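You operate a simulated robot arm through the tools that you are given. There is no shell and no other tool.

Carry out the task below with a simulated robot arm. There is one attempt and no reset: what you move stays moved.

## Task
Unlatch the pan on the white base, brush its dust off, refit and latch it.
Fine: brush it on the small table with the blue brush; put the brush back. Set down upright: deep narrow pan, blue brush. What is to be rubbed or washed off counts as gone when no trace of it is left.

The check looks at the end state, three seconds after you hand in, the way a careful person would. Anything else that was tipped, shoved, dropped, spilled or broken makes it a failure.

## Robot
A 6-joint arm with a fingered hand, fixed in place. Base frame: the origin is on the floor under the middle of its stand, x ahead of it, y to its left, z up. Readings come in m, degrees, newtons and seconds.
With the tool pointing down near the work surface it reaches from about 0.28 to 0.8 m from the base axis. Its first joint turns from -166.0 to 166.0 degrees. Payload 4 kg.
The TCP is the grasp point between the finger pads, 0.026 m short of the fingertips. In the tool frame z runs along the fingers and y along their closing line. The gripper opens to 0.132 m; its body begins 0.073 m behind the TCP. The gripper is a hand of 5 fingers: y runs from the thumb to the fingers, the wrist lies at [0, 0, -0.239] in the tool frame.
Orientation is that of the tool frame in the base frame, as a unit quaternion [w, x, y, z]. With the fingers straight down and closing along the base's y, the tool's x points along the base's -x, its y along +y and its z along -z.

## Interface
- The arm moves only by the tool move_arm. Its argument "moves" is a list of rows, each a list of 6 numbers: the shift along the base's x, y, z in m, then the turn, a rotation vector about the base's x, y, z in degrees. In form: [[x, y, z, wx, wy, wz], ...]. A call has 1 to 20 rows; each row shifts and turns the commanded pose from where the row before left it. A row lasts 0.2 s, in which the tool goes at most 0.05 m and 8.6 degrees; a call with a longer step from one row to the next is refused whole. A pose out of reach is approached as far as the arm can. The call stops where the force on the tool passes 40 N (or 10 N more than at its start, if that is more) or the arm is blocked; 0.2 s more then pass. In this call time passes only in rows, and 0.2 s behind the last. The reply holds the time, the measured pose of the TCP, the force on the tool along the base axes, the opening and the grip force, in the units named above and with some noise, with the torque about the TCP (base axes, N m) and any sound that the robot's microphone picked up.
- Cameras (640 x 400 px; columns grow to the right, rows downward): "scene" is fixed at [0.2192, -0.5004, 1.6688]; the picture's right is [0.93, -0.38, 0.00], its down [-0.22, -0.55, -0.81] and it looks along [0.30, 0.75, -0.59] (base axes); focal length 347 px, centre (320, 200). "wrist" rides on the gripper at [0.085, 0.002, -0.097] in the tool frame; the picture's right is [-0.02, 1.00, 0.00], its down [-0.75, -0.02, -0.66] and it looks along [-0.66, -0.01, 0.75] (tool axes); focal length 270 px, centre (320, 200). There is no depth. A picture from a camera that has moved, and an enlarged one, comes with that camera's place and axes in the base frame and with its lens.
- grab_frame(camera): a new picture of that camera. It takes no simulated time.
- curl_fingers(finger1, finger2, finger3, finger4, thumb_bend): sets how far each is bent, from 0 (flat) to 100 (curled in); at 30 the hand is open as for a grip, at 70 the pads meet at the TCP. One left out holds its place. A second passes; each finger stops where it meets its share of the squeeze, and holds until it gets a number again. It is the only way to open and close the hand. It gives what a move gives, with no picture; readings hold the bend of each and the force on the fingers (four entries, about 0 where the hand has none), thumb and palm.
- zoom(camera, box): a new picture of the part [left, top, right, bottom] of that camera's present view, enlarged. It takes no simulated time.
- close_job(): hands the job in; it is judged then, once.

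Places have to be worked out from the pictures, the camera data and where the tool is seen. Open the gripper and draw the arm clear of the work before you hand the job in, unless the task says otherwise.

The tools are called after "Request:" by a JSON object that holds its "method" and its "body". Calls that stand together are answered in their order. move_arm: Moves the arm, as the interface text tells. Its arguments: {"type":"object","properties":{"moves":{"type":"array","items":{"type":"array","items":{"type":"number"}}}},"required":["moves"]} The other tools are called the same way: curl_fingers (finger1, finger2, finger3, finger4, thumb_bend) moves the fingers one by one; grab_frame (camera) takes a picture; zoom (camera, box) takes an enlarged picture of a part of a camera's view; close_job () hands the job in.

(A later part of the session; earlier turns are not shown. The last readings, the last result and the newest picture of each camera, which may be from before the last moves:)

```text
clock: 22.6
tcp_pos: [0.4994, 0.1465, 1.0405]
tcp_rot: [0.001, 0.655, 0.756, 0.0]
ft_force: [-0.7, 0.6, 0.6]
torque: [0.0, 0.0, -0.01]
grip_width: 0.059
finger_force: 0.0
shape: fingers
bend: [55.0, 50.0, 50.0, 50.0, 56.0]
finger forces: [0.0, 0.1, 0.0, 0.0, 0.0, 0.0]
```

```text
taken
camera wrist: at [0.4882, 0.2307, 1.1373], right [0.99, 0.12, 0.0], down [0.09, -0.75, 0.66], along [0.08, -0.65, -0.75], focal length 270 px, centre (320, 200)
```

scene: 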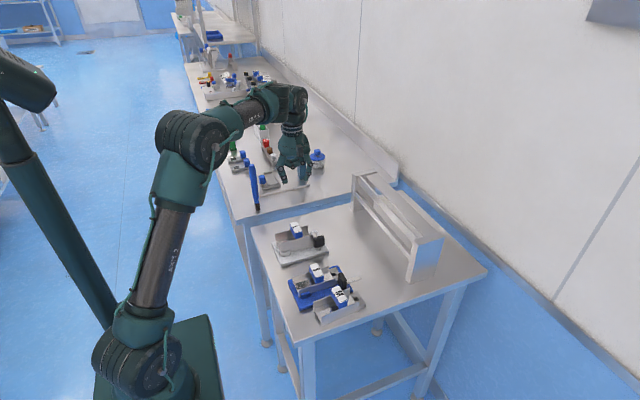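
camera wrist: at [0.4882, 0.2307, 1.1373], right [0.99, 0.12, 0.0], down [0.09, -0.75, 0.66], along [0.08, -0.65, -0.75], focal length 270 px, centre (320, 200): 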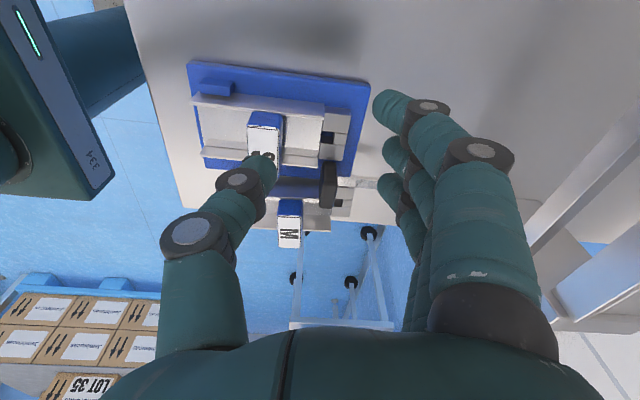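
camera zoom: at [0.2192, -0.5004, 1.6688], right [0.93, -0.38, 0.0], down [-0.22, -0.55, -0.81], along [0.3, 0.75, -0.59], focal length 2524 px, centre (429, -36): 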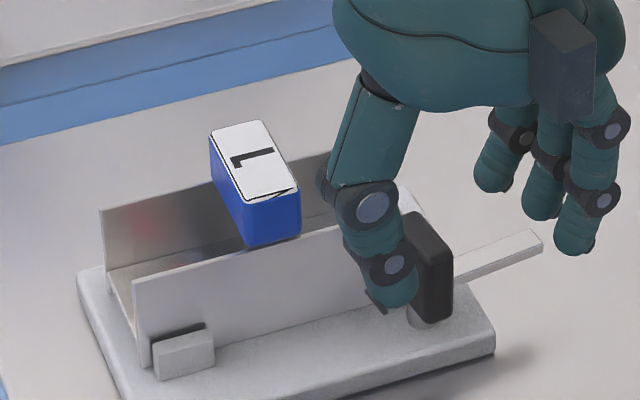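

The latch is now open, matching the S latch. Next I'll turn the hand to yaw 0 above the L grip so the thumb and fingers can straddle the pan's side walls, and pre-open the fingers.

Request:
{"method": "move_arm", "body": {"moves": [[-0.004, 0.0134, 0.003, 0, 0, 8.2], [-0.004, 0.0134, 0.003, 0, 0, 8.2], [-0.004, 0.0134, 0.003, 0, 0, 8.2], [-0.004, 0.0134, 0.003, 0, 0, 8.2], [-0.004, 0.0134, 0.003, 0, 0, 8.2], [-0.004, 0.0134, 0.003, 0, 0, 8.2], [-0.004, 0.0134, 0.003, 0, 0, 8.2], [-0.004, 0.0134, 0.003, 0, 0, 8.2], [-0.004, 0.0134, 0.003, 0, 0, 8.2], [-0.004, 0.0134, 0.003, 0, 0, 8.2], [0, 0, 0, 0, 0, 0]]}}

Request:
{"method": "curl_fingers", "body": {"finger1": 44, "finger2": 44, "finger3": 44, "finger4": 44, "thumb_bend": 44}}

Request:
{"method": "grab_frame", "body": {"camera": "wrist"}}

Request:
{"method": "zoom", "body": {"camera": "scene", "box": [255, 165, 351, 260]}}

```text
clock: 25.0
tcp_pos: [0.4582, 0.2814, 1.0686]
tcp_rot: [0.001, -0.001, 1.0, 0.001]
ft_force: [-0.1, 0.0, 0.2]
torque: [0.02, 0.07, 0.01]
grip_width: 0.0588
finger_force: 0.0
shape: fingers
bend: [55.0, 50.0, 50.0, 50.0, 56.0]
finger forces: [0.0, 0.0, 0.0, 0.0, 0.0, 0.1]
```

```text
clock: 26.0
tcp_pos: [0.4591, 0.2813, 1.0703]
tcp_rot: [0.0, -0.001, 1.0, 0.001]
ft_force: [0.6, -0.4, 0.7]
torque: [-0.01, 0.01, -0.04]
grip_width: 0.0933
finger_force: 0.1
shape: fingers
bend: [44.0, 44.0, 44.0, 44.0, 44.0]
finger forces: [0.0, 0.2, 0.0, 0.0, 0.0, 0.1]
```

```text
taken
camera wrist: at [0.3736, 0.282, 1.1664], right [0.02, 1.0, 0.0], down [0.75, -0.02, 0.66], along [0.66, -0.01, -0.75], focal length 270 px, centre (320, 200)
```

wrist: 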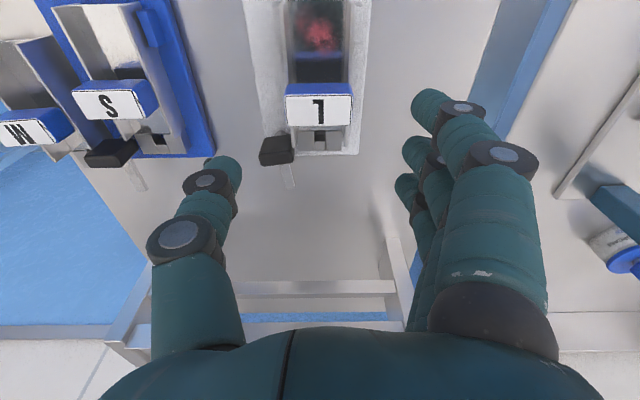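

```text
4.21 times, centred on (303, 212) of scene
camera zoom: at [0.2192, -0.5004, 1.6688], right [0.93, -0.38, 0.0], down [-0.22, -0.55, -0.81], along [0.3, 0.75, -0.59], focal length 1461 px, centre (392, 147)
```

zoom: 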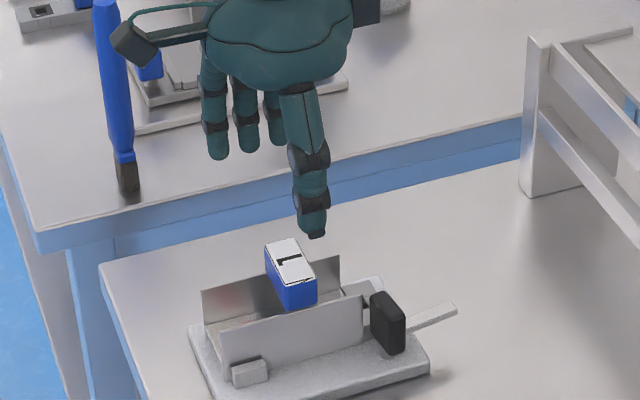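

The hand is centred over the grip (y≈0.281). I'll descend so the fingertips straddle the pan walls outside, stopping at TCP z≈0.955.

Request:
{"method": "move_arm", "body": {"moves": [[0, 0, -0.02, 0, 0, 0], [0, 0, -0.02, 0, 0, 0], [0, 0, -0.02, 0, 0, 0], [0, 0, -0.02, 0, 0, 0], [0, 0, -0.02, 0, 0, 0], [0, 0, -0.014, 0, 0, 0], [0, 0, 0, 0, 0, 0]]}}

Request:
{"method": "zoom", "body": {"camera": "scene", "box": [265, 195, 345, 260]}}

Request:
{"method": "grab_frame", "body": {"camera": "wrist"}}

```text
clock: 27.6
tcp_pos: [0.4592, 0.2813, 0.9562]
tcp_rot: [0.001, -0.001, 1.0, 0.001]
ft_force: [-0.1, 0.3, 0.1]
torque: [0.01, -0.01, 0.0]
grip_width: 0.0934
finger_force: 0.0
shape: fingers
bend: [44.0, 44.0, 44.0, 44.0, 44.0]
finger forces: [0.0, 0.0, 0.1, 0.0, 0.0, 0.0]
```

```text
6.15 times, centred on (305, 228) of scene
camera zoom: at [0.2192, -0.5004, 1.6688], right [0.93, -0.38, 0.0], down [-0.22, -0.55, -0.81], along [0.3, 0.75, -0.59], focal length 2136 px, centre (412, 31)
```

zoom: 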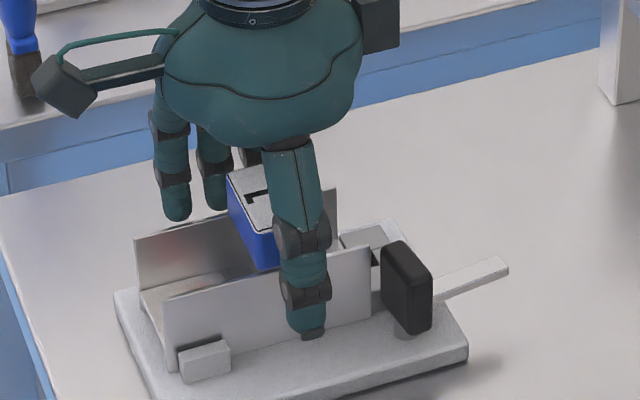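

```text
taken
camera wrist: at [0.3751, 0.282, 1.054], right [0.02, 1.0, 0.0], down [0.75, -0.02, 0.66], along [0.66, -0.01, -0.75], focal length 270 px, centre (320, 200)
```

wrist: 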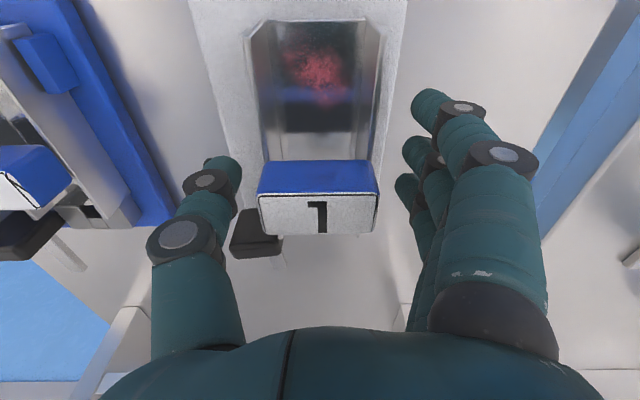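

The hand straddles the pan nicely, with the grip block centred. I'll close the fingers and thumb onto the pan walls and block.

Request:
{"method": "curl_fingers", "body": {"finger1": 62, "finger2": 62, "finger3": 62, "finger4": 62, "thumb_bend": 62}}

Request:
{"method": "zoom", "body": {"camera": "scene", "box": [265, 195, 345, 260]}}

Request:
{"method": "grab_frame", "body": {"camera": "wrist"}}

```text
clock: 28.6
tcp_pos: [0.4603, 0.2801, 0.9578]
tcp_rot: [0.001, 0.0, 1.0, 0.001]
ft_force: [-1.0, 4.0, 1.1]
torque: [0.24, 0.0, 0.09]
grip_width: 0.0588
finger_force: 13.7
shape: fingers
bend: [57.0, 57.0, 57.0, 57.0, 57.0]
finger forces: [3.7, 3.8, 3.9, 4.0, 10.8, 0.0]
```

```text
6.15 times, centred on (305, 228) of scene
camera zoom: at [0.2192, -0.5004, 1.6688], right [0.93, -0.38, 0.0], down [-0.22, -0.55, -0.81], along [0.3, 0.75, -0.59], focal length 2136 px, centre (412, 31)
```

zoom: 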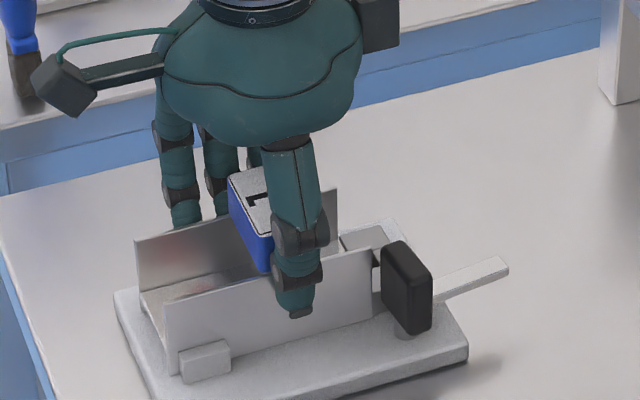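

```text
taken
camera wrist: at [0.3751, 0.2822, 1.0543], right [0.02, 1.0, 0.0], down [0.75, -0.01, 0.66], along [0.66, -0.01, -0.75], focal length 270 px, centre (320, 200)
```

wrist: 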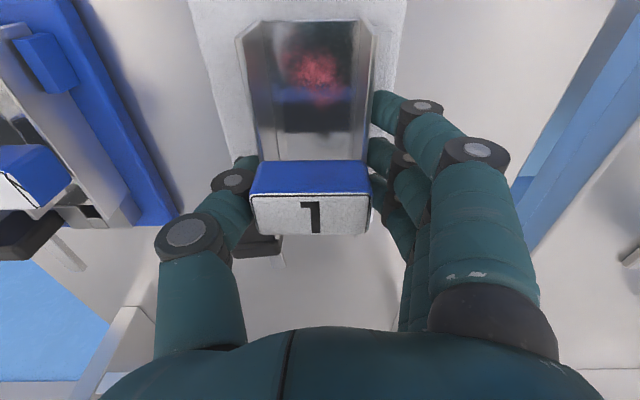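

The grip holds at about 13.7 N. There's a 4 N side load in +y, so I'll recentre by 2 mm and begin lifting gently, checking that the base doesn't come along.

Request:
{"method": "move_arm", "body": {"moves": [[0, 0.002, 0, 0, 0, 0], [0, 0, 0.005, 0, 0, 0], [0, 0, 0.005, 0, 0, 0], [0, 0, 0.01, 0, 0, 0], [0, 0, 0, 0, 0, 0]]}}

Request:
{"method": "zoom", "body": {"camera": "scene", "box": [265, 195, 345, 260]}}

Request:
{"method": "grab_frame", "body": {"camera": "wrist"}}

```text
clock: 29.8
tcp_pos: [0.4603, 0.2823, 0.9765]
tcp_rot: [0.0, -0.001, 1.0, 0.001]
ft_force: [-0.7, 1.3, -2.7]
torque: [0.12, 0.03, 0.1]
grip_width: 0.059
finger_force: 13.1
shape: fingers
bend: [58.0, 57.0, 57.0, 57.0, 57.0]
finger forces: [3.0, 3.2, 3.6, 3.9, 11.9, 0.0]
```

```text
6.15 times, centred on (305, 228) of scene
camera zoom: at [0.2192, -0.5004, 1.6688], right [0.93, -0.38, 0.0], down [-0.22, -0.55, -0.81], along [0.3, 0.75, -0.59], focal length 2136 px, centre (412, 31)
```

zoom: 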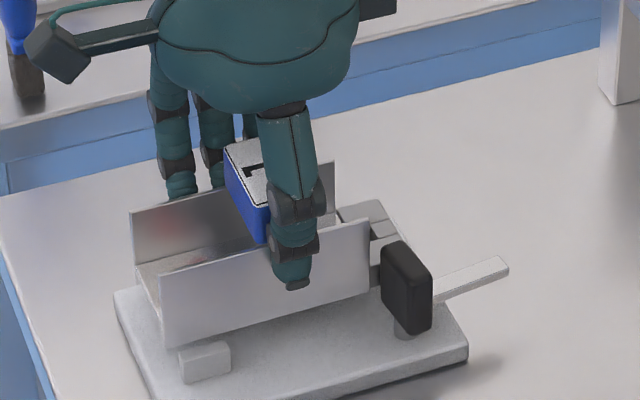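

```text
taken
camera wrist: at [0.374, 0.2831, 1.0735], right [0.02, 1.0, 0.0], down [0.75, -0.01, 0.66], along [0.66, -0.01, -0.75], focal length 270 px, centre (320, 200)
```

wrist: 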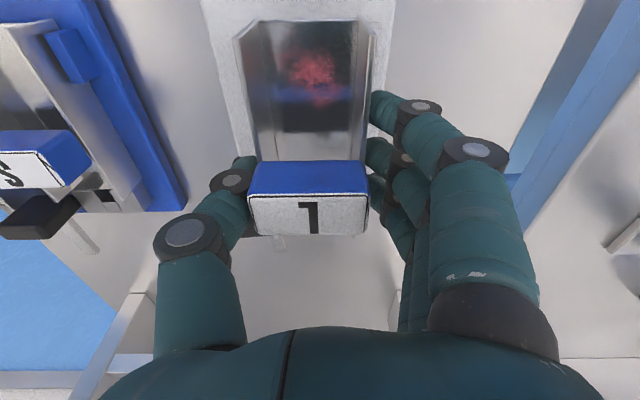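

The pan lifts off level and the base stays put; the pan weighs about 3 N. I'll raise it a bit more and carry it to the free strip of the small table at y≈0.385, stopping just above the surface.

Request:
{"method": "move_arm", "body": {"moves": [[0, 0, 0.015, 0, 0, 0], [0, 0, 0.015, 0, 0, 0], [0, 0.015, 0, 0, 0, 0], [0, 0.018, 0, 0, 0, 0], [0, 0.018, 0, 0, 0, 0], [0, 0.018, 0, 0, 0, 0], [0, 0.018, 0, 0, 0, 0], [0, 0.015, 0, 0, 0, 0], [0, 0, -0.015, 0, 0, 0], [0, 0, -0.015, 0, 0, 0], [0, 0, -0.015, 0, 0, 0], [0, 0, -0.012, 0, 0, 0], [0, 0, 0, 0, 0, 0]]}}

Request:
{"method": "zoom", "body": {"camera": "scene", "box": [245, 185, 341, 260]}}

Request:
{"method": "grab_frame", "body": {"camera": "wrist"}}

```text
clock: 32.6
tcp_pos: [0.4579, 0.3849, 0.9486]
tcp_rot: [0.0, -0.001, 1.0, 0.002]
ft_force: [-0.8, 0.2, -1.5]
torque: [0.02, -0.02, 0.04]
grip_width: 0.0591
finger_force: 12.1
shape: fingers
bend: [58.0, 58.0, 58.0, 58.0, 57.0]
finger forces: [3.2, 3.1, 3.1, 3.1, 12.4, 0.1]
```

```text
5.33 times, centred on (293, 222) of scene
camera zoom: at [0.2192, -0.5004, 1.6688], right [0.93, -0.38, 0.0], down [-0.22, -0.55, -0.81], along [0.3, 0.75, -0.59], focal length 1851 px, centre (464, 80)
```

zoom: 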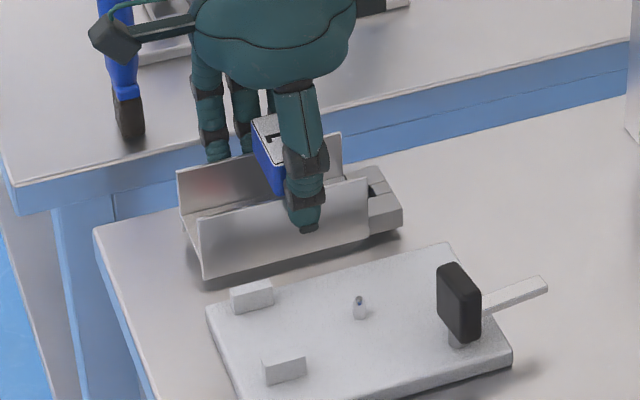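

```text
taken
camera wrist: at [0.3732, 0.3853, 1.0454], right [0.02, 1.0, 0.0], down [0.75, -0.02, 0.66], along [0.66, -0.01, -0.75], focal length 270 px, centre (320, 200)
```

wrist: 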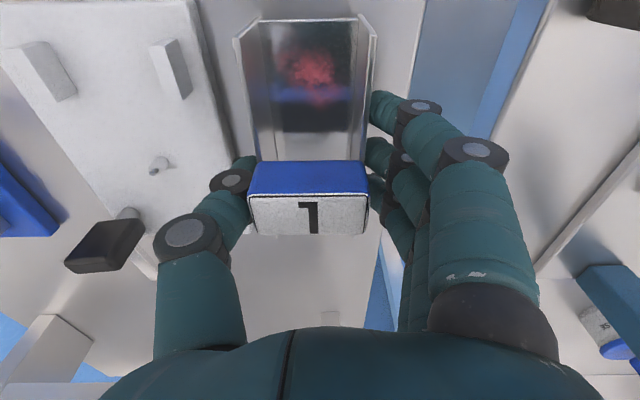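

The base shows two guide blocks and a small locating pin that I'll need to align with when refitting. Now I'll lower the pan in small steps until it rests on the table.

Request:
{"method": "move_arm", "body": {"moves": [[0, 0, -0.003, 0, 0, 0], [0, 0, -0.003, 0, 0, 0], [0, 0, 0, 0, 0, 0]]}}

Request:
{"method": "zoom", "body": {"camera": "scene", "box": [260, 205, 320, 245]}}

```text
clock: 33.4
tcp_pos: [0.4588, 0.3839, 0.9435]
tcp_rot: [0.001, -0.001, 1.0, 0.001]
ft_force: [0.1, 0.0, -2.2]
torque: [0.0, 0.01, 0.0]
grip_width: 0.0591
finger_force: 12.7
shape: fingers
bend: [58.0, 58.0, 58.0, 58.0, 57.0]
finger forces: [3.1, 3.0, 3.1, 3.0, 12.4, 0.1]
```

```text
10.00 times, centred on (290, 225) of scene
camera zoom: at [0.2192, -0.5004, 1.6688], right [0.93, -0.38, 0.0], down [-0.22, -0.55, -0.81], along [0.3, 0.75, -0.59], focal length 3470 px, centre (620, -50)
```

zoom: 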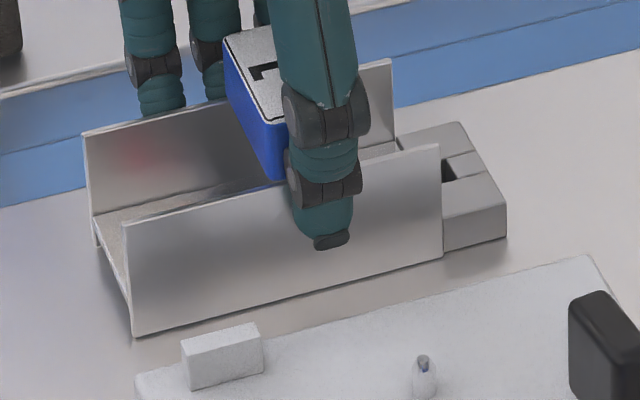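

Still about 2 N hanging and a hair of a gap, so I'll lower further in 2 mm steps.

Request:
{"method": "move_arm", "body": {"moves": [[0, 0, -0.002, 0, 0, 0], [0, 0, -0.002, 0, 0, 0], [0, 0, 0, 0, 0, 0]]}}

Request:
{"method": "move_arm", "body": {"moves": [[0, 0, -0.002, 0, 0, 0], [0, 0, 0, 0, 0, 0]]}}

Request:
{"method": "move_arm", "body": {"moves": [[0, 0, -0.002, 0, 0, 0], [0, 0, 0, 0, 0, 0]]}}

Request:
{"method": "zoom", "body": {"camera": "scene", "box": [260, 205, 320, 245]}}

```text
clock: 34.2
tcp_pos: [0.4584, 0.3854, 0.9412]
tcp_rot: [0.002, 0.0, 1.0, 0.002]
ft_force: [-2.7, 0.6, 19.6]
torque: [-0.09, 0.08, 0.02]
grip_width: 0.0589
finger_force: 13.9
shape: fingers
bend: [59.0, 59.0, 59.0, 59.0, 58.0]
finger forces: [3.6, 3.5, 3.5, 3.4, 14.1, 0.0]
```

```text
clock: 34.8
tcp_pos: [0.4579, 0.3845, 0.9372]
tcp_rot: [0.001, -0.001, 1.0, 0.002]
ft_force: [3.6, 0.9, 22.5]
torque: [0.01, -0.05, 0.02]
grip_width: 0.0591
finger_force: 14.3
shape: fingers
bend: [59.0, 59.0, 59.0, 59.0, 58.0]
finger forces: [3.9, 3.8, 3.9, 3.9, 13.6, 0.1]
```

```text
clock: 35.4
tcp_pos: [0.4587, 0.3844, 0.9352]
tcp_rot: [0.002, -0.001, 1.0, 0.0]
ft_force: [0.4, 4.8, 23.3]
torque: [0.16, -0.01, 0.0]
grip_width: 0.0589
finger_force: 15.3
shape: fingers
bend: [59.0, 59.0, 59.0, 59.0, 58.0]
finger forces: [4.4, 4.3, 4.4, 4.2, 13.0, 0.1]
```

```text
10.00 times, centred on (290, 225) of scene
camera zoom: at [0.2192, -0.5004, 1.6688], right [0.93, -0.38, 0.0], down [-0.22, -0.55, -0.81], along [0.3, 0.75, -0.59], focal length 3470 px, centre (620, -50)
```

zoom: 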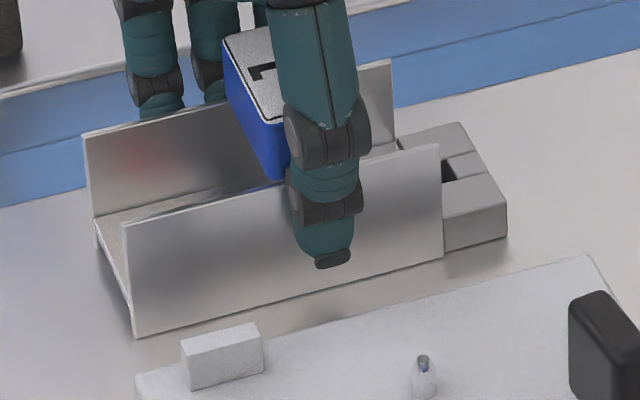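

The pan is standing on the table (contact at about TCP z 0.9425); I overshot a few millimetres and the fingers slid on the walls with 23 N. I'll raise the arm by the overshoot and then open the hand.

Request:
{"method": "move_arm", "body": {"moves": [[0, 0, 0.002, 0, 0, 0], [0, 0, 0.001, 0, 0, 0], [0, 0, 0, 0, 0, 0]]}}

Request:
{"method": "curl_fingers", "body": {"finger1": 46, "finger2": 46, "finger3": 46, "finger4": 46, "thumb_bend": 46}}

Request:
{"method": "grab_frame", "body": {"camera": "wrist"}}

Request:
{"method": "zoom", "body": {"camera": "scene", "box": [260, 205, 320, 245]}}

```text
clock: 36.2
tcp_pos: [0.4587, 0.3844, 0.9362]
tcp_rot: [0.0, -0.001, 1.0, 0.0]
ft_force: [0.3, 0.2, -2.1]
torque: [0.01, -0.01, 0.06]
grip_width: 0.0591
finger_force: 12.1
shape: fingers
bend: [58.0, 58.0, 58.0, 58.0, 58.0]
finger forces: [3.1, 2.9, 3.0, 3.0, 12.2, 0.0]
```

```text
clock: 37.2
tcp_pos: [0.4601, 0.3847, 0.937]
tcp_rot: [0.001, 0.0, 1.0, 0.002]
ft_force: [-0.5, 0.0, 0.0]
torque: [-0.01, -0.02, 0.02]
grip_width: 0.087
finger_force: 0.1
shape: fingers
bend: [46.0, 46.0, 46.0, 46.0, 46.0]
finger forces: [0.0, 0.0, 0.0, 0.0, 0.0, 0.0]
```

```text
taken
camera wrist: at [0.3738, 0.3854, 1.0345], right [0.02, 1.0, 0.0], down [0.75, -0.02, 0.66], along [0.66, -0.01, -0.75], focal length 270 px, centre (320, 200)
```

wrist: 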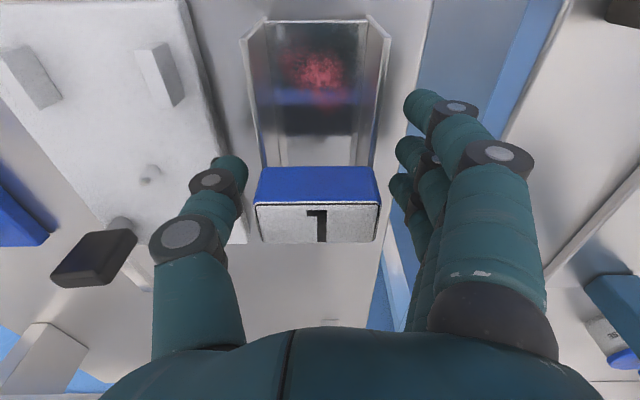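

```text
10.00 times, centred on (290, 225) of scene
camera zoom: at [0.2192, -0.5004, 1.6688], right [0.93, -0.38, 0.0], down [-0.22, -0.55, -0.81], along [0.3, 0.75, -0.59], focal length 3470 px, centre (620, -50)
```

zoom: 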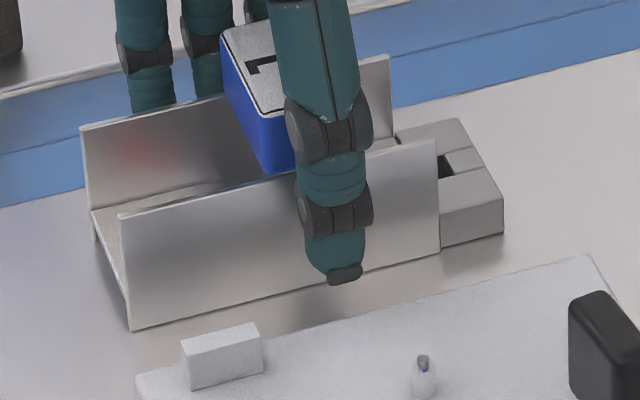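

The pan stands free on the table. I'll raise the hand straight up and look at the brush, pan and base from above.

Request:
{"method": "move_arm", "body": {"moves": [[0, 0, 0.03, 0, 0, 0], [0, 0, 0.04, 0, 0, 0], [0, 0, 0.04, 0, 0, 0], [0, 0, 0.04, 0, 0, 0], [0, 0, 0.03, 0, 0, 0], [-0.03, 0, 0.02, 0, 0, 0], [-0.04, 0.02, 0.02, 0, 0, 0], [-0.04, 0.03, 0.0, 0, 0, 0], [-0.04, 0.03, 0.0, 0, 0, 0], [0, 0, 0, 0, 0, 0]]}}

Request:
{"method": "grab_frame", "body": {"camera": "wrist"}}

Request:
{"method": "zoom", "body": {"camera": "scene", "box": [235, 155, 325, 250]}}

```text
clock: 39.4
tcp_pos: [0.3118, 0.4674, 1.1575]
tcp_rot: [0.001, 0.0, 1.0, 0.0]
ft_force: [-0.6, 0.1, 0.6]
torque: [0.0, 0.05, 0.0]
grip_width: 0.0869
finger_force: 0.1
shape: fingers
bend: [46.0, 46.0, 46.0, 46.0, 46.0]
finger forces: [0.1, 0.0, 0.0, 0.0, 0.1, 0.1]
```

```text
taken
camera wrist: at [0.2258, 0.4683, 1.2538], right [0.02, 1.0, 0.0], down [0.75, -0.02, 0.66], along [0.66, -0.01, -0.75], focal length 270 px, centre (320, 200)
```

wrist: 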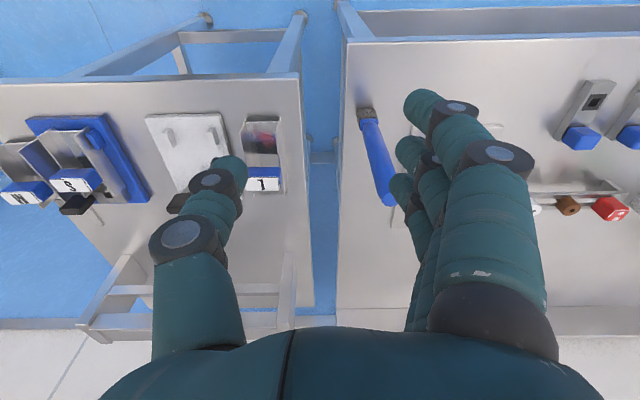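

```text
4.21 times, centred on (280, 202) of scene
camera zoom: at [0.2192, -0.5004, 1.6688], right [0.93, -0.38, 0.0], down [-0.22, -0.55, -0.81], along [0.3, 0.75, -0.59], focal length 1461 px, centre (488, 190)
```

zoom: 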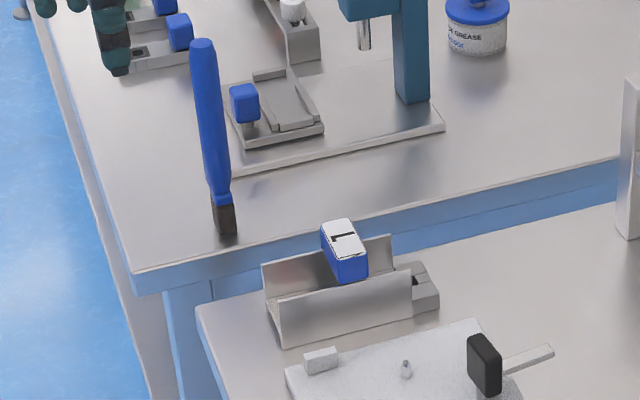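

Now I'll zoom in on the brush from both cameras to fix its position, height and orientation, and on the pan and base for later.

Request:
{"method": "zoom", "body": {"camera": "wrist", "box": [340, 90, 420, 220]}}

Request:
{"method": "zoom", "body": {"camera": "scene", "box": [240, 160, 280, 215]}}

Request:
{"method": "zoom", "body": {"camera": "wrist", "box": [140, 100, 300, 215]}}

Request:
{"method": "zoom", "body": {"camera": "scene", "box": [265, 205, 345, 260]}}

```text
3.08 times, centred on (380, 155) of wrist
camera zoom: at [0.2258, 0.4683, 1.2538], right [0.02, 1.0, 0.0], down [0.75, -0.02, 0.66], along [0.66, -0.01, -0.75], focal length 832 px, centre (135, 338)
```

zoom: 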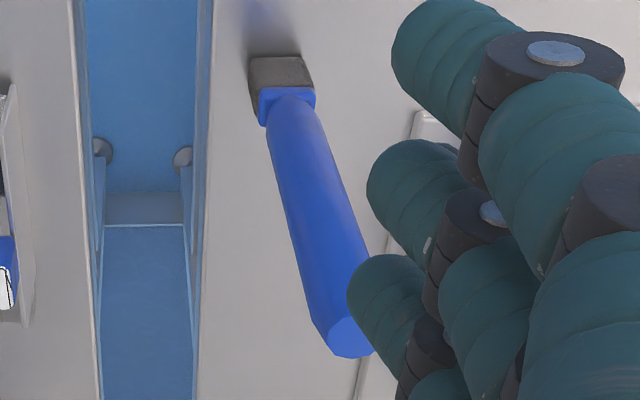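

```text
7.27 times, centred on (260, 188) of scene
camera zoom: at [0.2192, -0.5004, 1.6688], right [0.93, -0.38, 0.0], down [-0.22, -0.55, -0.81], along [0.3, 0.75, -0.59], focal length 2524 px, centre (756, 291)
```

zoom: 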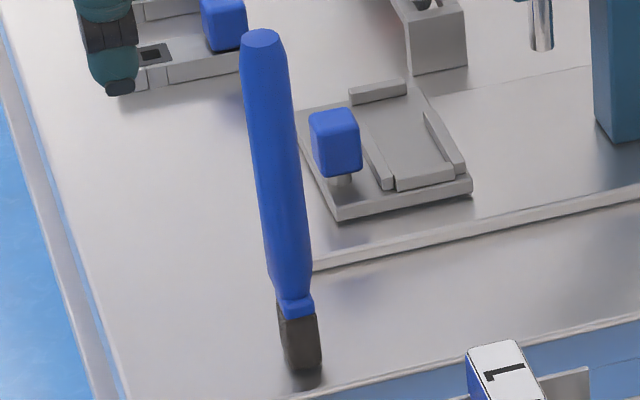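

```text
3.48 times, centred on (220, 158) of wrist
camera zoom: at [0.2258, 0.4683, 1.2538], right [0.02, 1.0, 0.0], down [0.75, -0.02, 0.66], along [0.66, -0.01, -0.75], focal length 940 px, centre (668, 348)
```

zoom: 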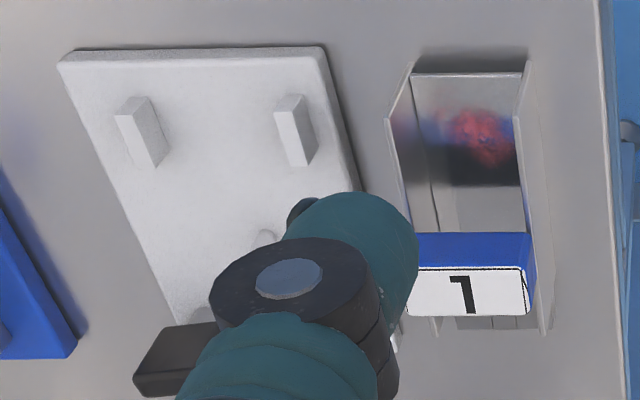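

```text
7.27 times, centred on (305, 232) of scene
camera zoom: at [0.2192, -0.5004, 1.6688], right [0.93, -0.38, 0.0], down [-0.22, -0.55, -0.81], along [0.3, 0.75, -0.59], focal length 2524 px, centre (429, -36)
```

zoom: 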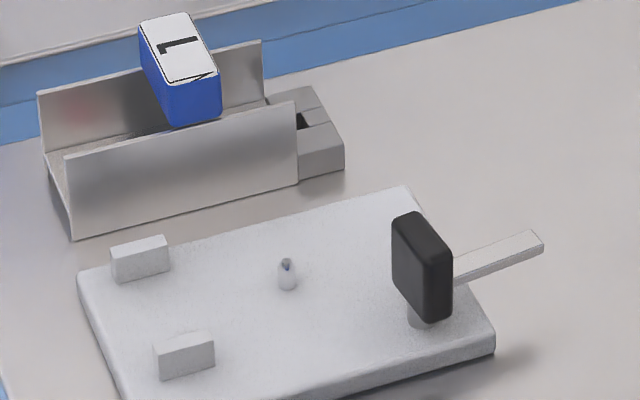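

The brush handle top is at about (0.391, 0.529, 1.068), bristles on the table near (0.391, 0.532). I'll move the hand right above it with the fingers opened and take a closer look before descending.

Request:
{"method": "move_arm", "body": {"moves": [[0.02, 0.015, -0.004, 0, 0, 0], [0.02, 0.016, -0.008, 0, 0, 0], [0.02, 0.016, -0.008, 0, 0, 0], [0.0206, 0.0155, -0.005, 0, 0, 0], [0, 0, 0, 0, 0, 0]]}}

Request:
{"method": "curl_fingers", "body": {"finger1": 42, "finger2": 42, "finger3": 42, "finger4": 42, "thumb_bend": 42}}

Request:
{"method": "grab_frame", "body": {"camera": "wrist"}}

Request:
{"method": "zoom", "body": {"camera": "scene", "box": [225, 130, 305, 215]}}

```text
clock: 40.6
tcp_pos: [0.3914, 0.5289, 1.1333]
tcp_rot: [0.001, -0.001, 1.0, 0.001]
ft_force: [0.5, 0.6, 0.7]
torque: [-0.01, -0.01, 0.02]
grip_width: 0.0869
finger_force: 0.1
shape: fingers
bend: [46.0, 46.0, 46.0, 46.0, 46.0]
finger forces: [0.0, 0.0, 0.0, 0.1, 0.0, 0.0]
```

```text
clock: 41.6
tcp_pos: [0.39, 0.5283, 1.1326]
tcp_rot: [0.001, -0.001, 1.0, 0.001]
ft_force: [0.8, -0.6, -0.9]
torque: [-0.02, 0.03, -0.03]
grip_width: 0.0996
finger_force: 0.1
shape: fingers
bend: [42.0, 42.0, 42.0, 42.0, 42.0]
finger forces: [0.0, 0.0, 0.1, 0.1, 0.0, 0.0]
```

```text
taken
camera wrist: at [0.3055, 0.5294, 1.2303], right [0.02, 1.0, 0.0], down [0.75, -0.02, 0.66], along [0.66, -0.01, -0.75], focal length 270 px, centre (320, 200)
```

wrist: 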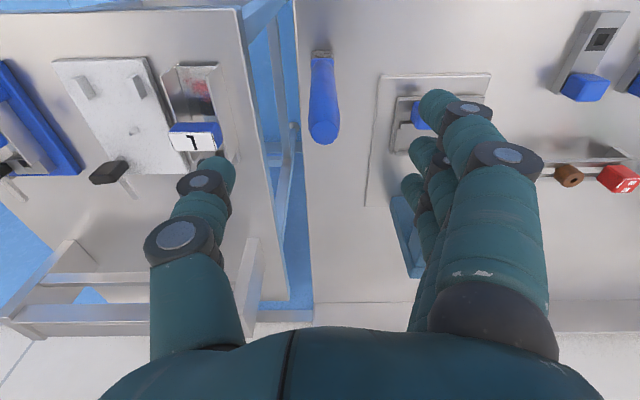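

```text
4.71 times, centred on (265, 172) of scene
camera zoom: at [0.2192, -0.5004, 1.6688], right [0.93, -0.38, 0.0], down [-0.22, -0.55, -0.81], along [0.3, 0.75, -0.59], focal length 1633 px, centre (579, 329)
```

zoom: 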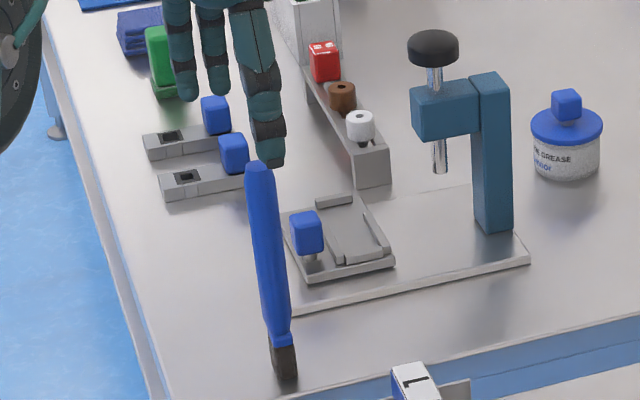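

The brush top is centred at about (0.388, 0.532). I'll make a 2 mm correction and descend so the TCP is at z≈1.02 around the handle, with the fingers well open.

Request:
{"method": "move_arm", "body": {"moves": [[-0.002, 0.003, -0.01, 0, 0, 0], [0, 0, -0.02, 0, 0, 0], [0, 0, -0.02, 0, 0, 0], [0, 0, -0.02, 0, 0, 0], [0, 0, -0.02, 0, 0, 0], [0, 0, -0.02, 0, 0, 0], [0, 0, 0, 0, 0, 0]]}}

Request:
{"method": "grab_frame", "body": {"camera": "wrist"}}

Request:
{"method": "zoom", "body": {"camera": "scene", "box": [225, 130, 305, 215]}}

```text
clock: 43.2
tcp_pos: [0.3902, 0.5294, 1.0231]
tcp_rot: [0.002, -0.001, 1.0, 0.001]
ft_force: [-0.2, 0.0, -0.6]
torque: [0.0, -0.02, -0.02]
grip_width: 0.0996
finger_force: 0.1
shape: fingers
bend: [42.0, 42.0, 42.0, 42.0, 42.0]
finger forces: [0.0, 0.1, 0.0, 0.0, 0.0, 0.0]
```

```text
taken
camera wrist: at [0.3038, 0.53, 1.1206], right [0.02, 1.0, 0.0], down [0.75, -0.02, 0.66], along [0.66, -0.01, -0.75], focal length 270 px, centre (320, 200)
```

wrist: 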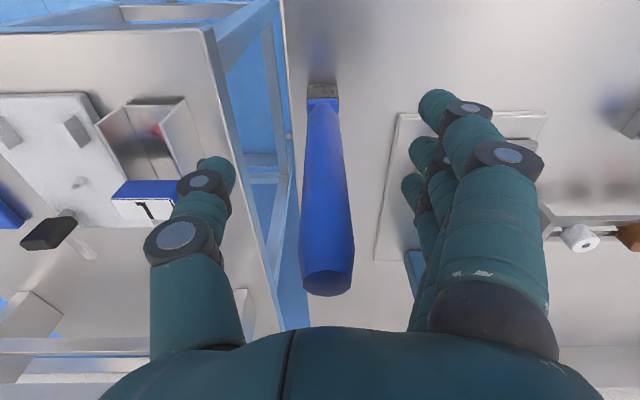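

```text
4.71 times, centred on (265, 172) of scene
camera zoom: at [0.2192, -0.5004, 1.6688], right [0.93, -0.38, 0.0], down [-0.22, -0.55, -0.81], along [0.3, 0.75, -0.59], focal length 1633 px, centre (579, 329)
```

zoom: 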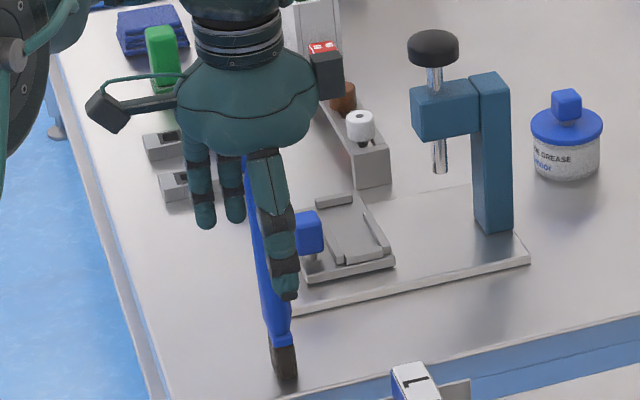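

The handle is between thumb and fingers, about 3 mm toward the fingers from the TCP, close to what I want. I'll shift 1 mm and close fingers 2, 3 and the thumb around it, keeping 1 and 4 partly open.

Request:
{"method": "move_arm", "body": {"moves": [[0.001, 0.001, 0, 0, 0, 0], [0, 0, 0, 0, 0, 0]]}}

Request:
{"method": "curl_fingers", "body": {"finger1": 56, "finger2": 72, "finger3": 72, "finger4": 56, "thumb_bend": 72}}

Request:
{"method": "grab_frame", "body": {"camera": "wrist"}}

Request:
{"method": "zoom", "body": {"camera": "scene", "box": [225, 130, 305, 215]}}

```text
clock: 43.8
tcp_pos: [0.3903, 0.5312, 1.0237]
tcp_rot: [0.0, -0.001, 1.0, 0.001]
ft_force: [-0.5, 0.5, 0.5]
torque: [-0.02, 0.0, 0.01]
grip_width: 0.0999
finger_force: 0.1
shape: fingers
bend: [42.0, 42.0, 42.0, 42.0, 42.0]
finger forces: [0.0, 0.0, 0.0, 0.0, 0.0, 0.0]
```

```text
clock: 44.8
tcp_pos: [0.3889, 0.5312, 1.0238]
tcp_rot: [0.001, -0.001, 1.0, 0.001]
ft_force: [0.7, 0.4, 0.1]
torque: [0.0, -0.03, -0.01]
grip_width: 0.045
finger_force: 10.2
shape: fingers
bend: [56.0, 69.0, 69.0, 56.0, 67.0]
finger forces: [0.0, 5.3, 5.3, 0.0, 10.4, 0.1]
```

```text
taken
camera wrist: at [0.3047, 0.5322, 1.12], right [0.02, 1.0, 0.0], down [0.75, -0.02, 0.66], along [0.66, -0.01, -0.75], focal length 270 px, centre (320, 200)
```

wrist: 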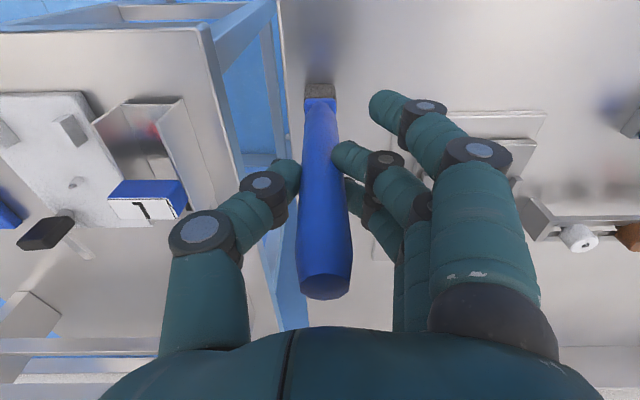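

```text
4.71 times, centred on (265, 172) of scene
camera zoom: at [0.2192, -0.5004, 1.6688], right [0.93, -0.38, 0.0], down [-0.22, -0.55, -0.81], along [0.3, 0.75, -0.59], focal length 1633 px, centre (579, 329)
```

zoom: 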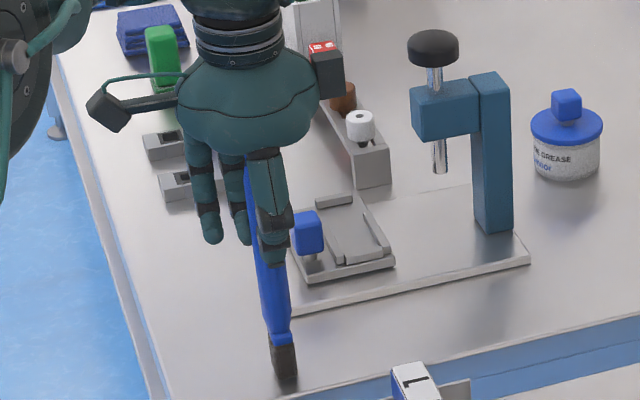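

The brush is held with about 10 N and still upright; I'm noting the return pose as TCP (0.389, 0.5305, 1.0232) commanded. I'll lift it gently and check that it hangs straight.

Request:
{"method": "move_arm", "body": {"moves": [[0, 0, 0.005, 0, 0, 0], [0, 0, 0.01, 0, 0, 0], [0, 0, 0.02, 0, 0, 0], [0, 0, 0.03, 0, 0, 0], [0, 0, 0.03, 0, 0, 0], [0, 0, 0.025, 0, 0, 0], [0, 0, 0, 0, 0, 0]]}}

Request:
{"method": "grab_frame", "body": {"camera": "wrist"}}

Request:
{"method": "zoom", "body": {"camera": "scene", "box": [215, 110, 305, 200]}}

```text
clock: 46.4
tcp_pos: [0.3903, 0.5336, 1.1452]
tcp_rot: [0.001, 0.0, 1.0, 0.001]
ft_force: [-0.2, -0.3, -1.2]
torque: [0.01, 0.0, 0.01]
grip_width: 0.045
finger_force: 10.5
shape: fingers
bend: [56.0, 69.0, 69.0, 56.0, 67.0]
finger forces: [0.0, 5.6, 5.5, 0.0, 10.1, 0.1]
```

```text
taken
camera wrist: at [0.3048, 0.535, 1.242], right [0.02, 1.0, 0.0], down [0.75, -0.02, 0.66], along [0.66, -0.01, -0.75], focal length 270 px, centre (320, 200)
```

wrist: 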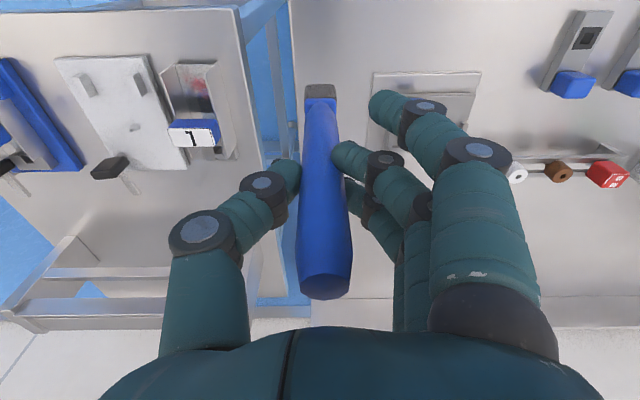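

```text
4.44 times, centred on (260, 155) of scene
camera zoom: at [0.2192, -0.5004, 1.6688], right [0.93, -0.38, 0.0], down [-0.22, -0.55, -0.81], along [0.3, 0.75, -0.59], focal length 1542 px, centre (587, 400)
```

zoom: 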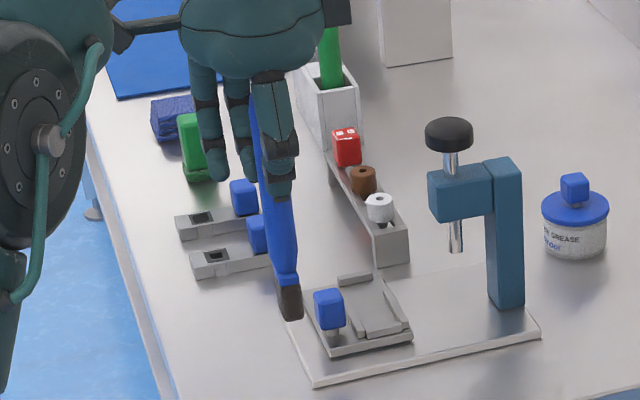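

The brush hangs straight in the hand. Now I'll zoom on the pan to place the dust patch and the pan's inner walls exactly.

Request:
{"method": "zoom", "body": {"camera": "wrist", "box": [145, 45, 255, 170]}}

Request:
{"method": "zoom", "body": {"camera": "scene", "box": [265, 200, 315, 240]}}

```text
3.20 times, centred on (200, 108) of wrist
camera zoom: at [0.3048, 0.535, 1.242], right [0.02, 1.0, 0.0], down [0.75, -0.02, 0.66], along [0.66, -0.01, -0.75], focal length 865 px, centre (704, 496)
```

zoom: 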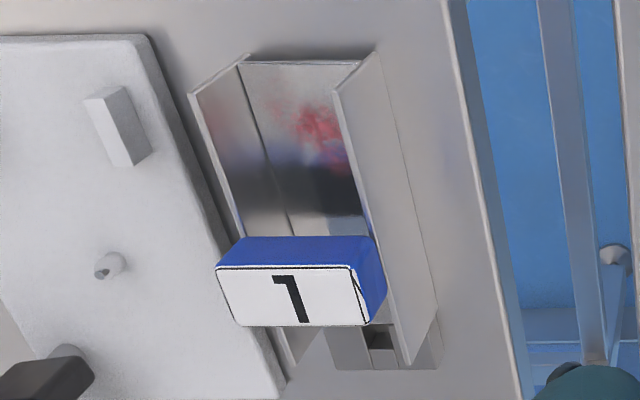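

```text
10.00 times, centred on (290, 220) of scene
camera zoom: at [0.2192, -0.5004, 1.6688], right [0.93, -0.38, 0.0], down [-0.22, -0.55, -0.81], along [0.3, 0.75, -0.59], focal length 3470 px, centre (620, 0)
```

zoom: 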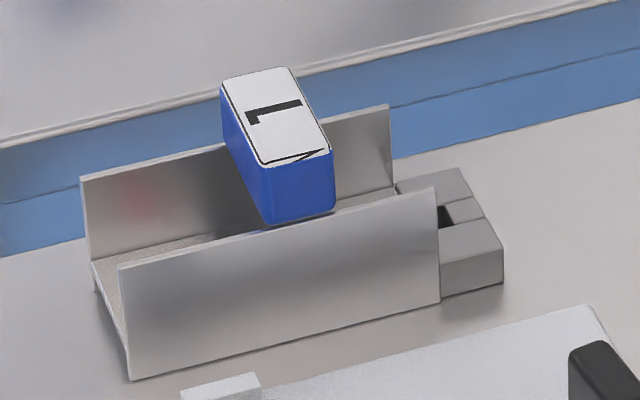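

The dust patch is centred near (0.424, 0.381) with a radius of about 13 mm, and the pan's inside runs y 0.359–0.405 with the grip block's near face at x≈0.444. I'll carry the brush over the pan and lower it to just above the floor.

Request:
{"method": "move_arm", "body": {"moves": [[0.004, -0.025, 0, 0, 0, 0], [0.004, -0.025, 0, 0, 0, 0], [0.004, -0.025, 0, 0, 0, 0], [0.004, -0.025, 0, 0, 0, 0], [0.005, -0.025, 0, 0, 0, 0], [0.005, -0.026, 0, 0, 0, 0], [0, 0, -0.02, 0, 0, 0], [0, 0, -0.02, 0, 0, 0], [0, 0, -0.02, 0, 0, 0], [0, 0, -0.015, 0, 0, 0], [0, 0, 0, 0, 0, 0]]}}

Request:
{"method": "grab_frame", "body": {"camera": "wrist"}}

Request:
{"method": "zoom", "body": {"camera": "scene", "box": [250, 185, 320, 240]}}

```text
clock: 48.8
tcp_pos: [0.4161, 0.3799, 1.0684]
tcp_rot: [0.001, 0.0, 1.0, 0.001]
ft_force: [-0.1, -0.5, -1.0]
torque: [-0.01, -0.01, -0.03]
grip_width: 0.0451
finger_force: 10.7
shape: fingers
bend: [56.0, 69.0, 69.0, 56.0, 67.0]
finger forces: [0.0, 5.7, 5.8, 0.1, 10.2, 0.0]
```

```text
taken
camera wrist: at [0.3306, 0.3808, 1.1657], right [0.02, 1.0, 0.0], down [0.75, -0.02, 0.66], along [0.66, -0.01, -0.75], focal length 270 px, centre (320, 200)
```

wrist: 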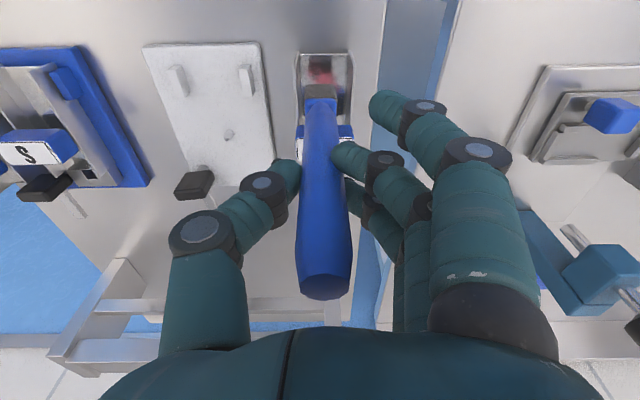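

```text
7.27 times, centred on (285, 212) of scene
camera zoom: at [0.2192, -0.5004, 1.6688], right [0.93, -0.38, 0.0], down [-0.22, -0.55, -0.81], along [0.3, 0.75, -0.59], focal length 2524 px, centre (574, 109)
```

zoom: 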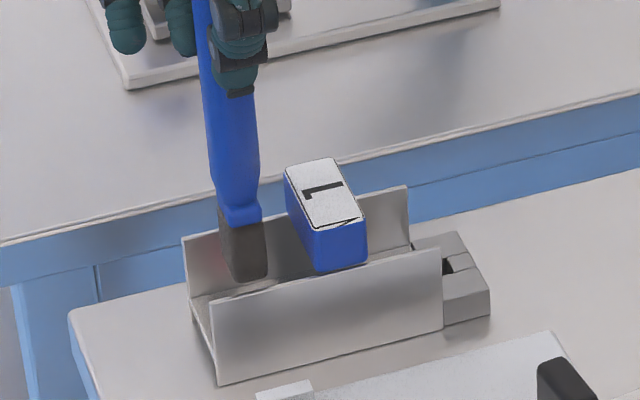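

The brush is just entering the pan between the walls. I'll zoom from the wrist camera to confirm side clearance before touching the floor.

Request:
{"method": "zoom", "body": {"camera": "wrist", "box": [280, 40, 370, 150]}}

Request:
{"method": "move_arm", "body": {"moves": [[0, 0, -0.01, 0, 0, 0], [0, 0, -0.01, 0, 0, 0], [0, 0, -0.008, 0, 0, 0], [0, 0, 0, 0, 0, 0]]}}

Request:
{"method": "zoom", "body": {"camera": "wrist", "box": [280, 40, 370, 150]}}

Request:
{"method": "zoom", "body": {"camera": "scene", "box": [250, 185, 320, 240]}}

```text
3.64 times, centred on (325, 95) of wrist
camera zoom: at [0.3306, 0.3808, 1.1657], right [0.02, 1.0, 0.0], down [0.75, -0.02, 0.66], along [0.66, -0.01, -0.75], focal length 983 px, centre (302, 582)
```

zoom: 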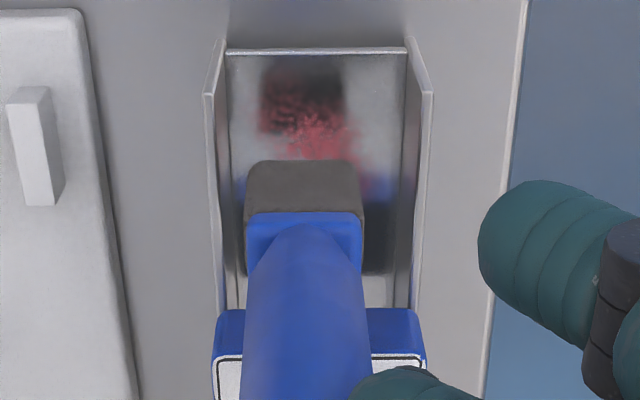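

```text
clock: 49.8
tcp_pos: [0.4152, 0.3799, 1.039]
tcp_rot: [0.001, -0.002, 1.0, 0.0]
ft_force: [0.2, 0.4, -1.6]
torque: [0.01, -0.01, 0.0]
grip_width: 0.0452
finger_force: 11.0
shape: fingers
bend: [56.0, 69.0, 69.0, 56.0, 67.0]
finger forces: [0.0, 5.8, 5.7, 0.0, 10.2, 0.0]
```

```text
3.64 times, centred on (325, 95) of wrist
camera zoom: at [0.33, 0.3802, 1.1369], right [0.02, 1.0, 0.0], down [0.75, -0.02, 0.66], along [0.66, -0.01, -0.75], focal length 983 px, centre (302, 582)
```

zoom: 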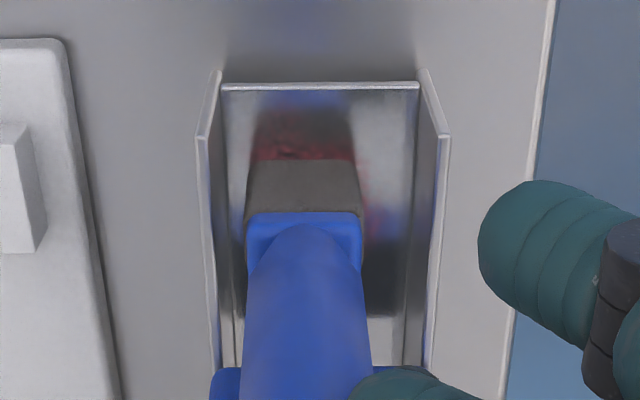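

```text
7.27 times, centred on (285, 212) of scene
camera zoom: at [0.2192, -0.5004, 1.6688], right [0.93, -0.38, 0.0], down [-0.22, -0.55, -0.81], along [0.3, 0.75, -0.59], focal length 2524 px, centre (574, 109)
```

zoom: 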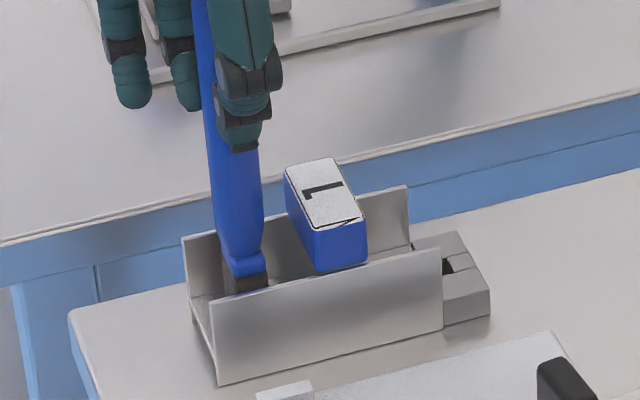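

Clearances are good, the brush sits about 4 mm toward the −y wall. I'll recentre and lower in 3 mm steps watching the contact force.

Request:
{"method": "move_arm", "body": {"moves": [[0, 0.003, -0.003, 0, 0, 0], [0, 0, -0.003, 0, 0, 0], [0, 0, 0, 0, 0, 0]]}}

```text
clock: 50.6
tcp_pos: [0.4151, 0.3826, 1.0354]
tcp_rot: [0.002, -0.001, 1.0, 0.001]
ft_force: [0.1, -1.8, 11.6]
torque: [-0.06, -0.01, 0.0]
grip_width: 0.0453
finger_force: 12.7
shape: fingers
bend: [56.0, 70.0, 70.0, 56.0, 68.0]
finger forces: [0.0, 6.4, 6.7, 0.1, 13.0, 0.0]
```

The bristles are on the pan floor (about 12 N). I'll ease off 1.5 mm and make a first gentle back-and-forth stroke along x over the dust.

Request:
{"method": "move_arm", "body": {"moves": [[0, 0, 0.0015, 0, 0, 0], [-0.005, 0, 0, 0, 0, 0], [-0.005, 0, 0, 0, 0, 0], [0.005, 0, 0, 0, 0, 0], [0.005, 0, 0, 0, 0, 0], [0.005, 0, 0, 0, 0, 0], [0.005, 0, 0, 0, 0, 0], [0.005, 0, 0, 0, 0, 0], [-0.005, 0, 0, 0, 0, 0], [-0.005, 0, 0, 0, 0, 0], [-0.005, 0, 0, 0, 0, 0], [-0.005, 0, 0, 0, 0, 0], [-0.005, 0, 0, 0, 0, 0], [0, 0, 0, 0, 0, 0]]}}

Request:
{"method": "zoom", "body": {"camera": "wrist", "box": [280, 40, 370, 150]}}

Request:
{"method": "zoom", "body": {"camera": "scene", "box": [250, 185, 320, 240]}}

```text
clock: 53.6
tcp_pos: [0.4065, 0.3819, 1.0367]
tcp_rot: [0.001, -0.001, 1.0, 0.001]
ft_force: [1.1, 0.6, 6.8]
torque: [-0.01, -0.07, 0.04]
grip_width: 0.0449
finger_force: 12.4
shape: fingers
bend: [56.0, 70.0, 71.0, 56.0, 68.0]
finger forces: [0.0, 6.3, 8.3, 0.0, 10.9, 0.0]
```

```text
3.64 times, centred on (325, 95) of wrist
camera zoom: at [0.3204, 0.3831, 1.1324], right [0.02, 1.0, 0.0], down [0.75, -0.01, 0.66], along [0.66, -0.01, -0.75], focal length 983 px, centre (302, 582)
```

zoom: 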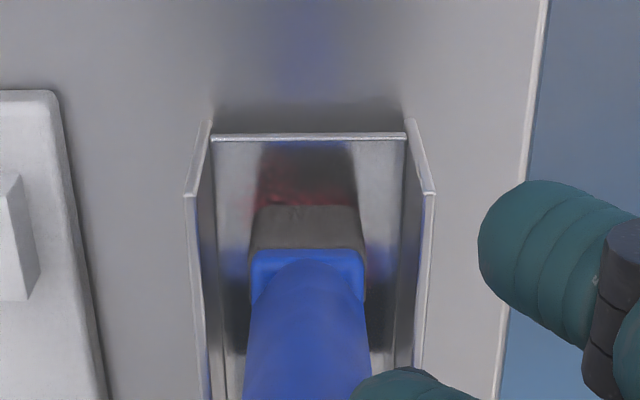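

```text
7.27 times, centred on (285, 212) of scene
camera zoom: at [0.2192, -0.5004, 1.6688], right [0.93, -0.38, 0.0], down [-0.22, -0.55, -0.81], along [0.3, 0.75, -0.59], focal length 2524 px, centre (574, 109)
```

zoom: 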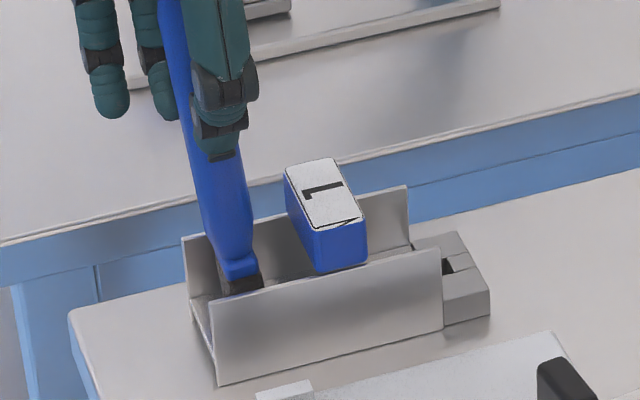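

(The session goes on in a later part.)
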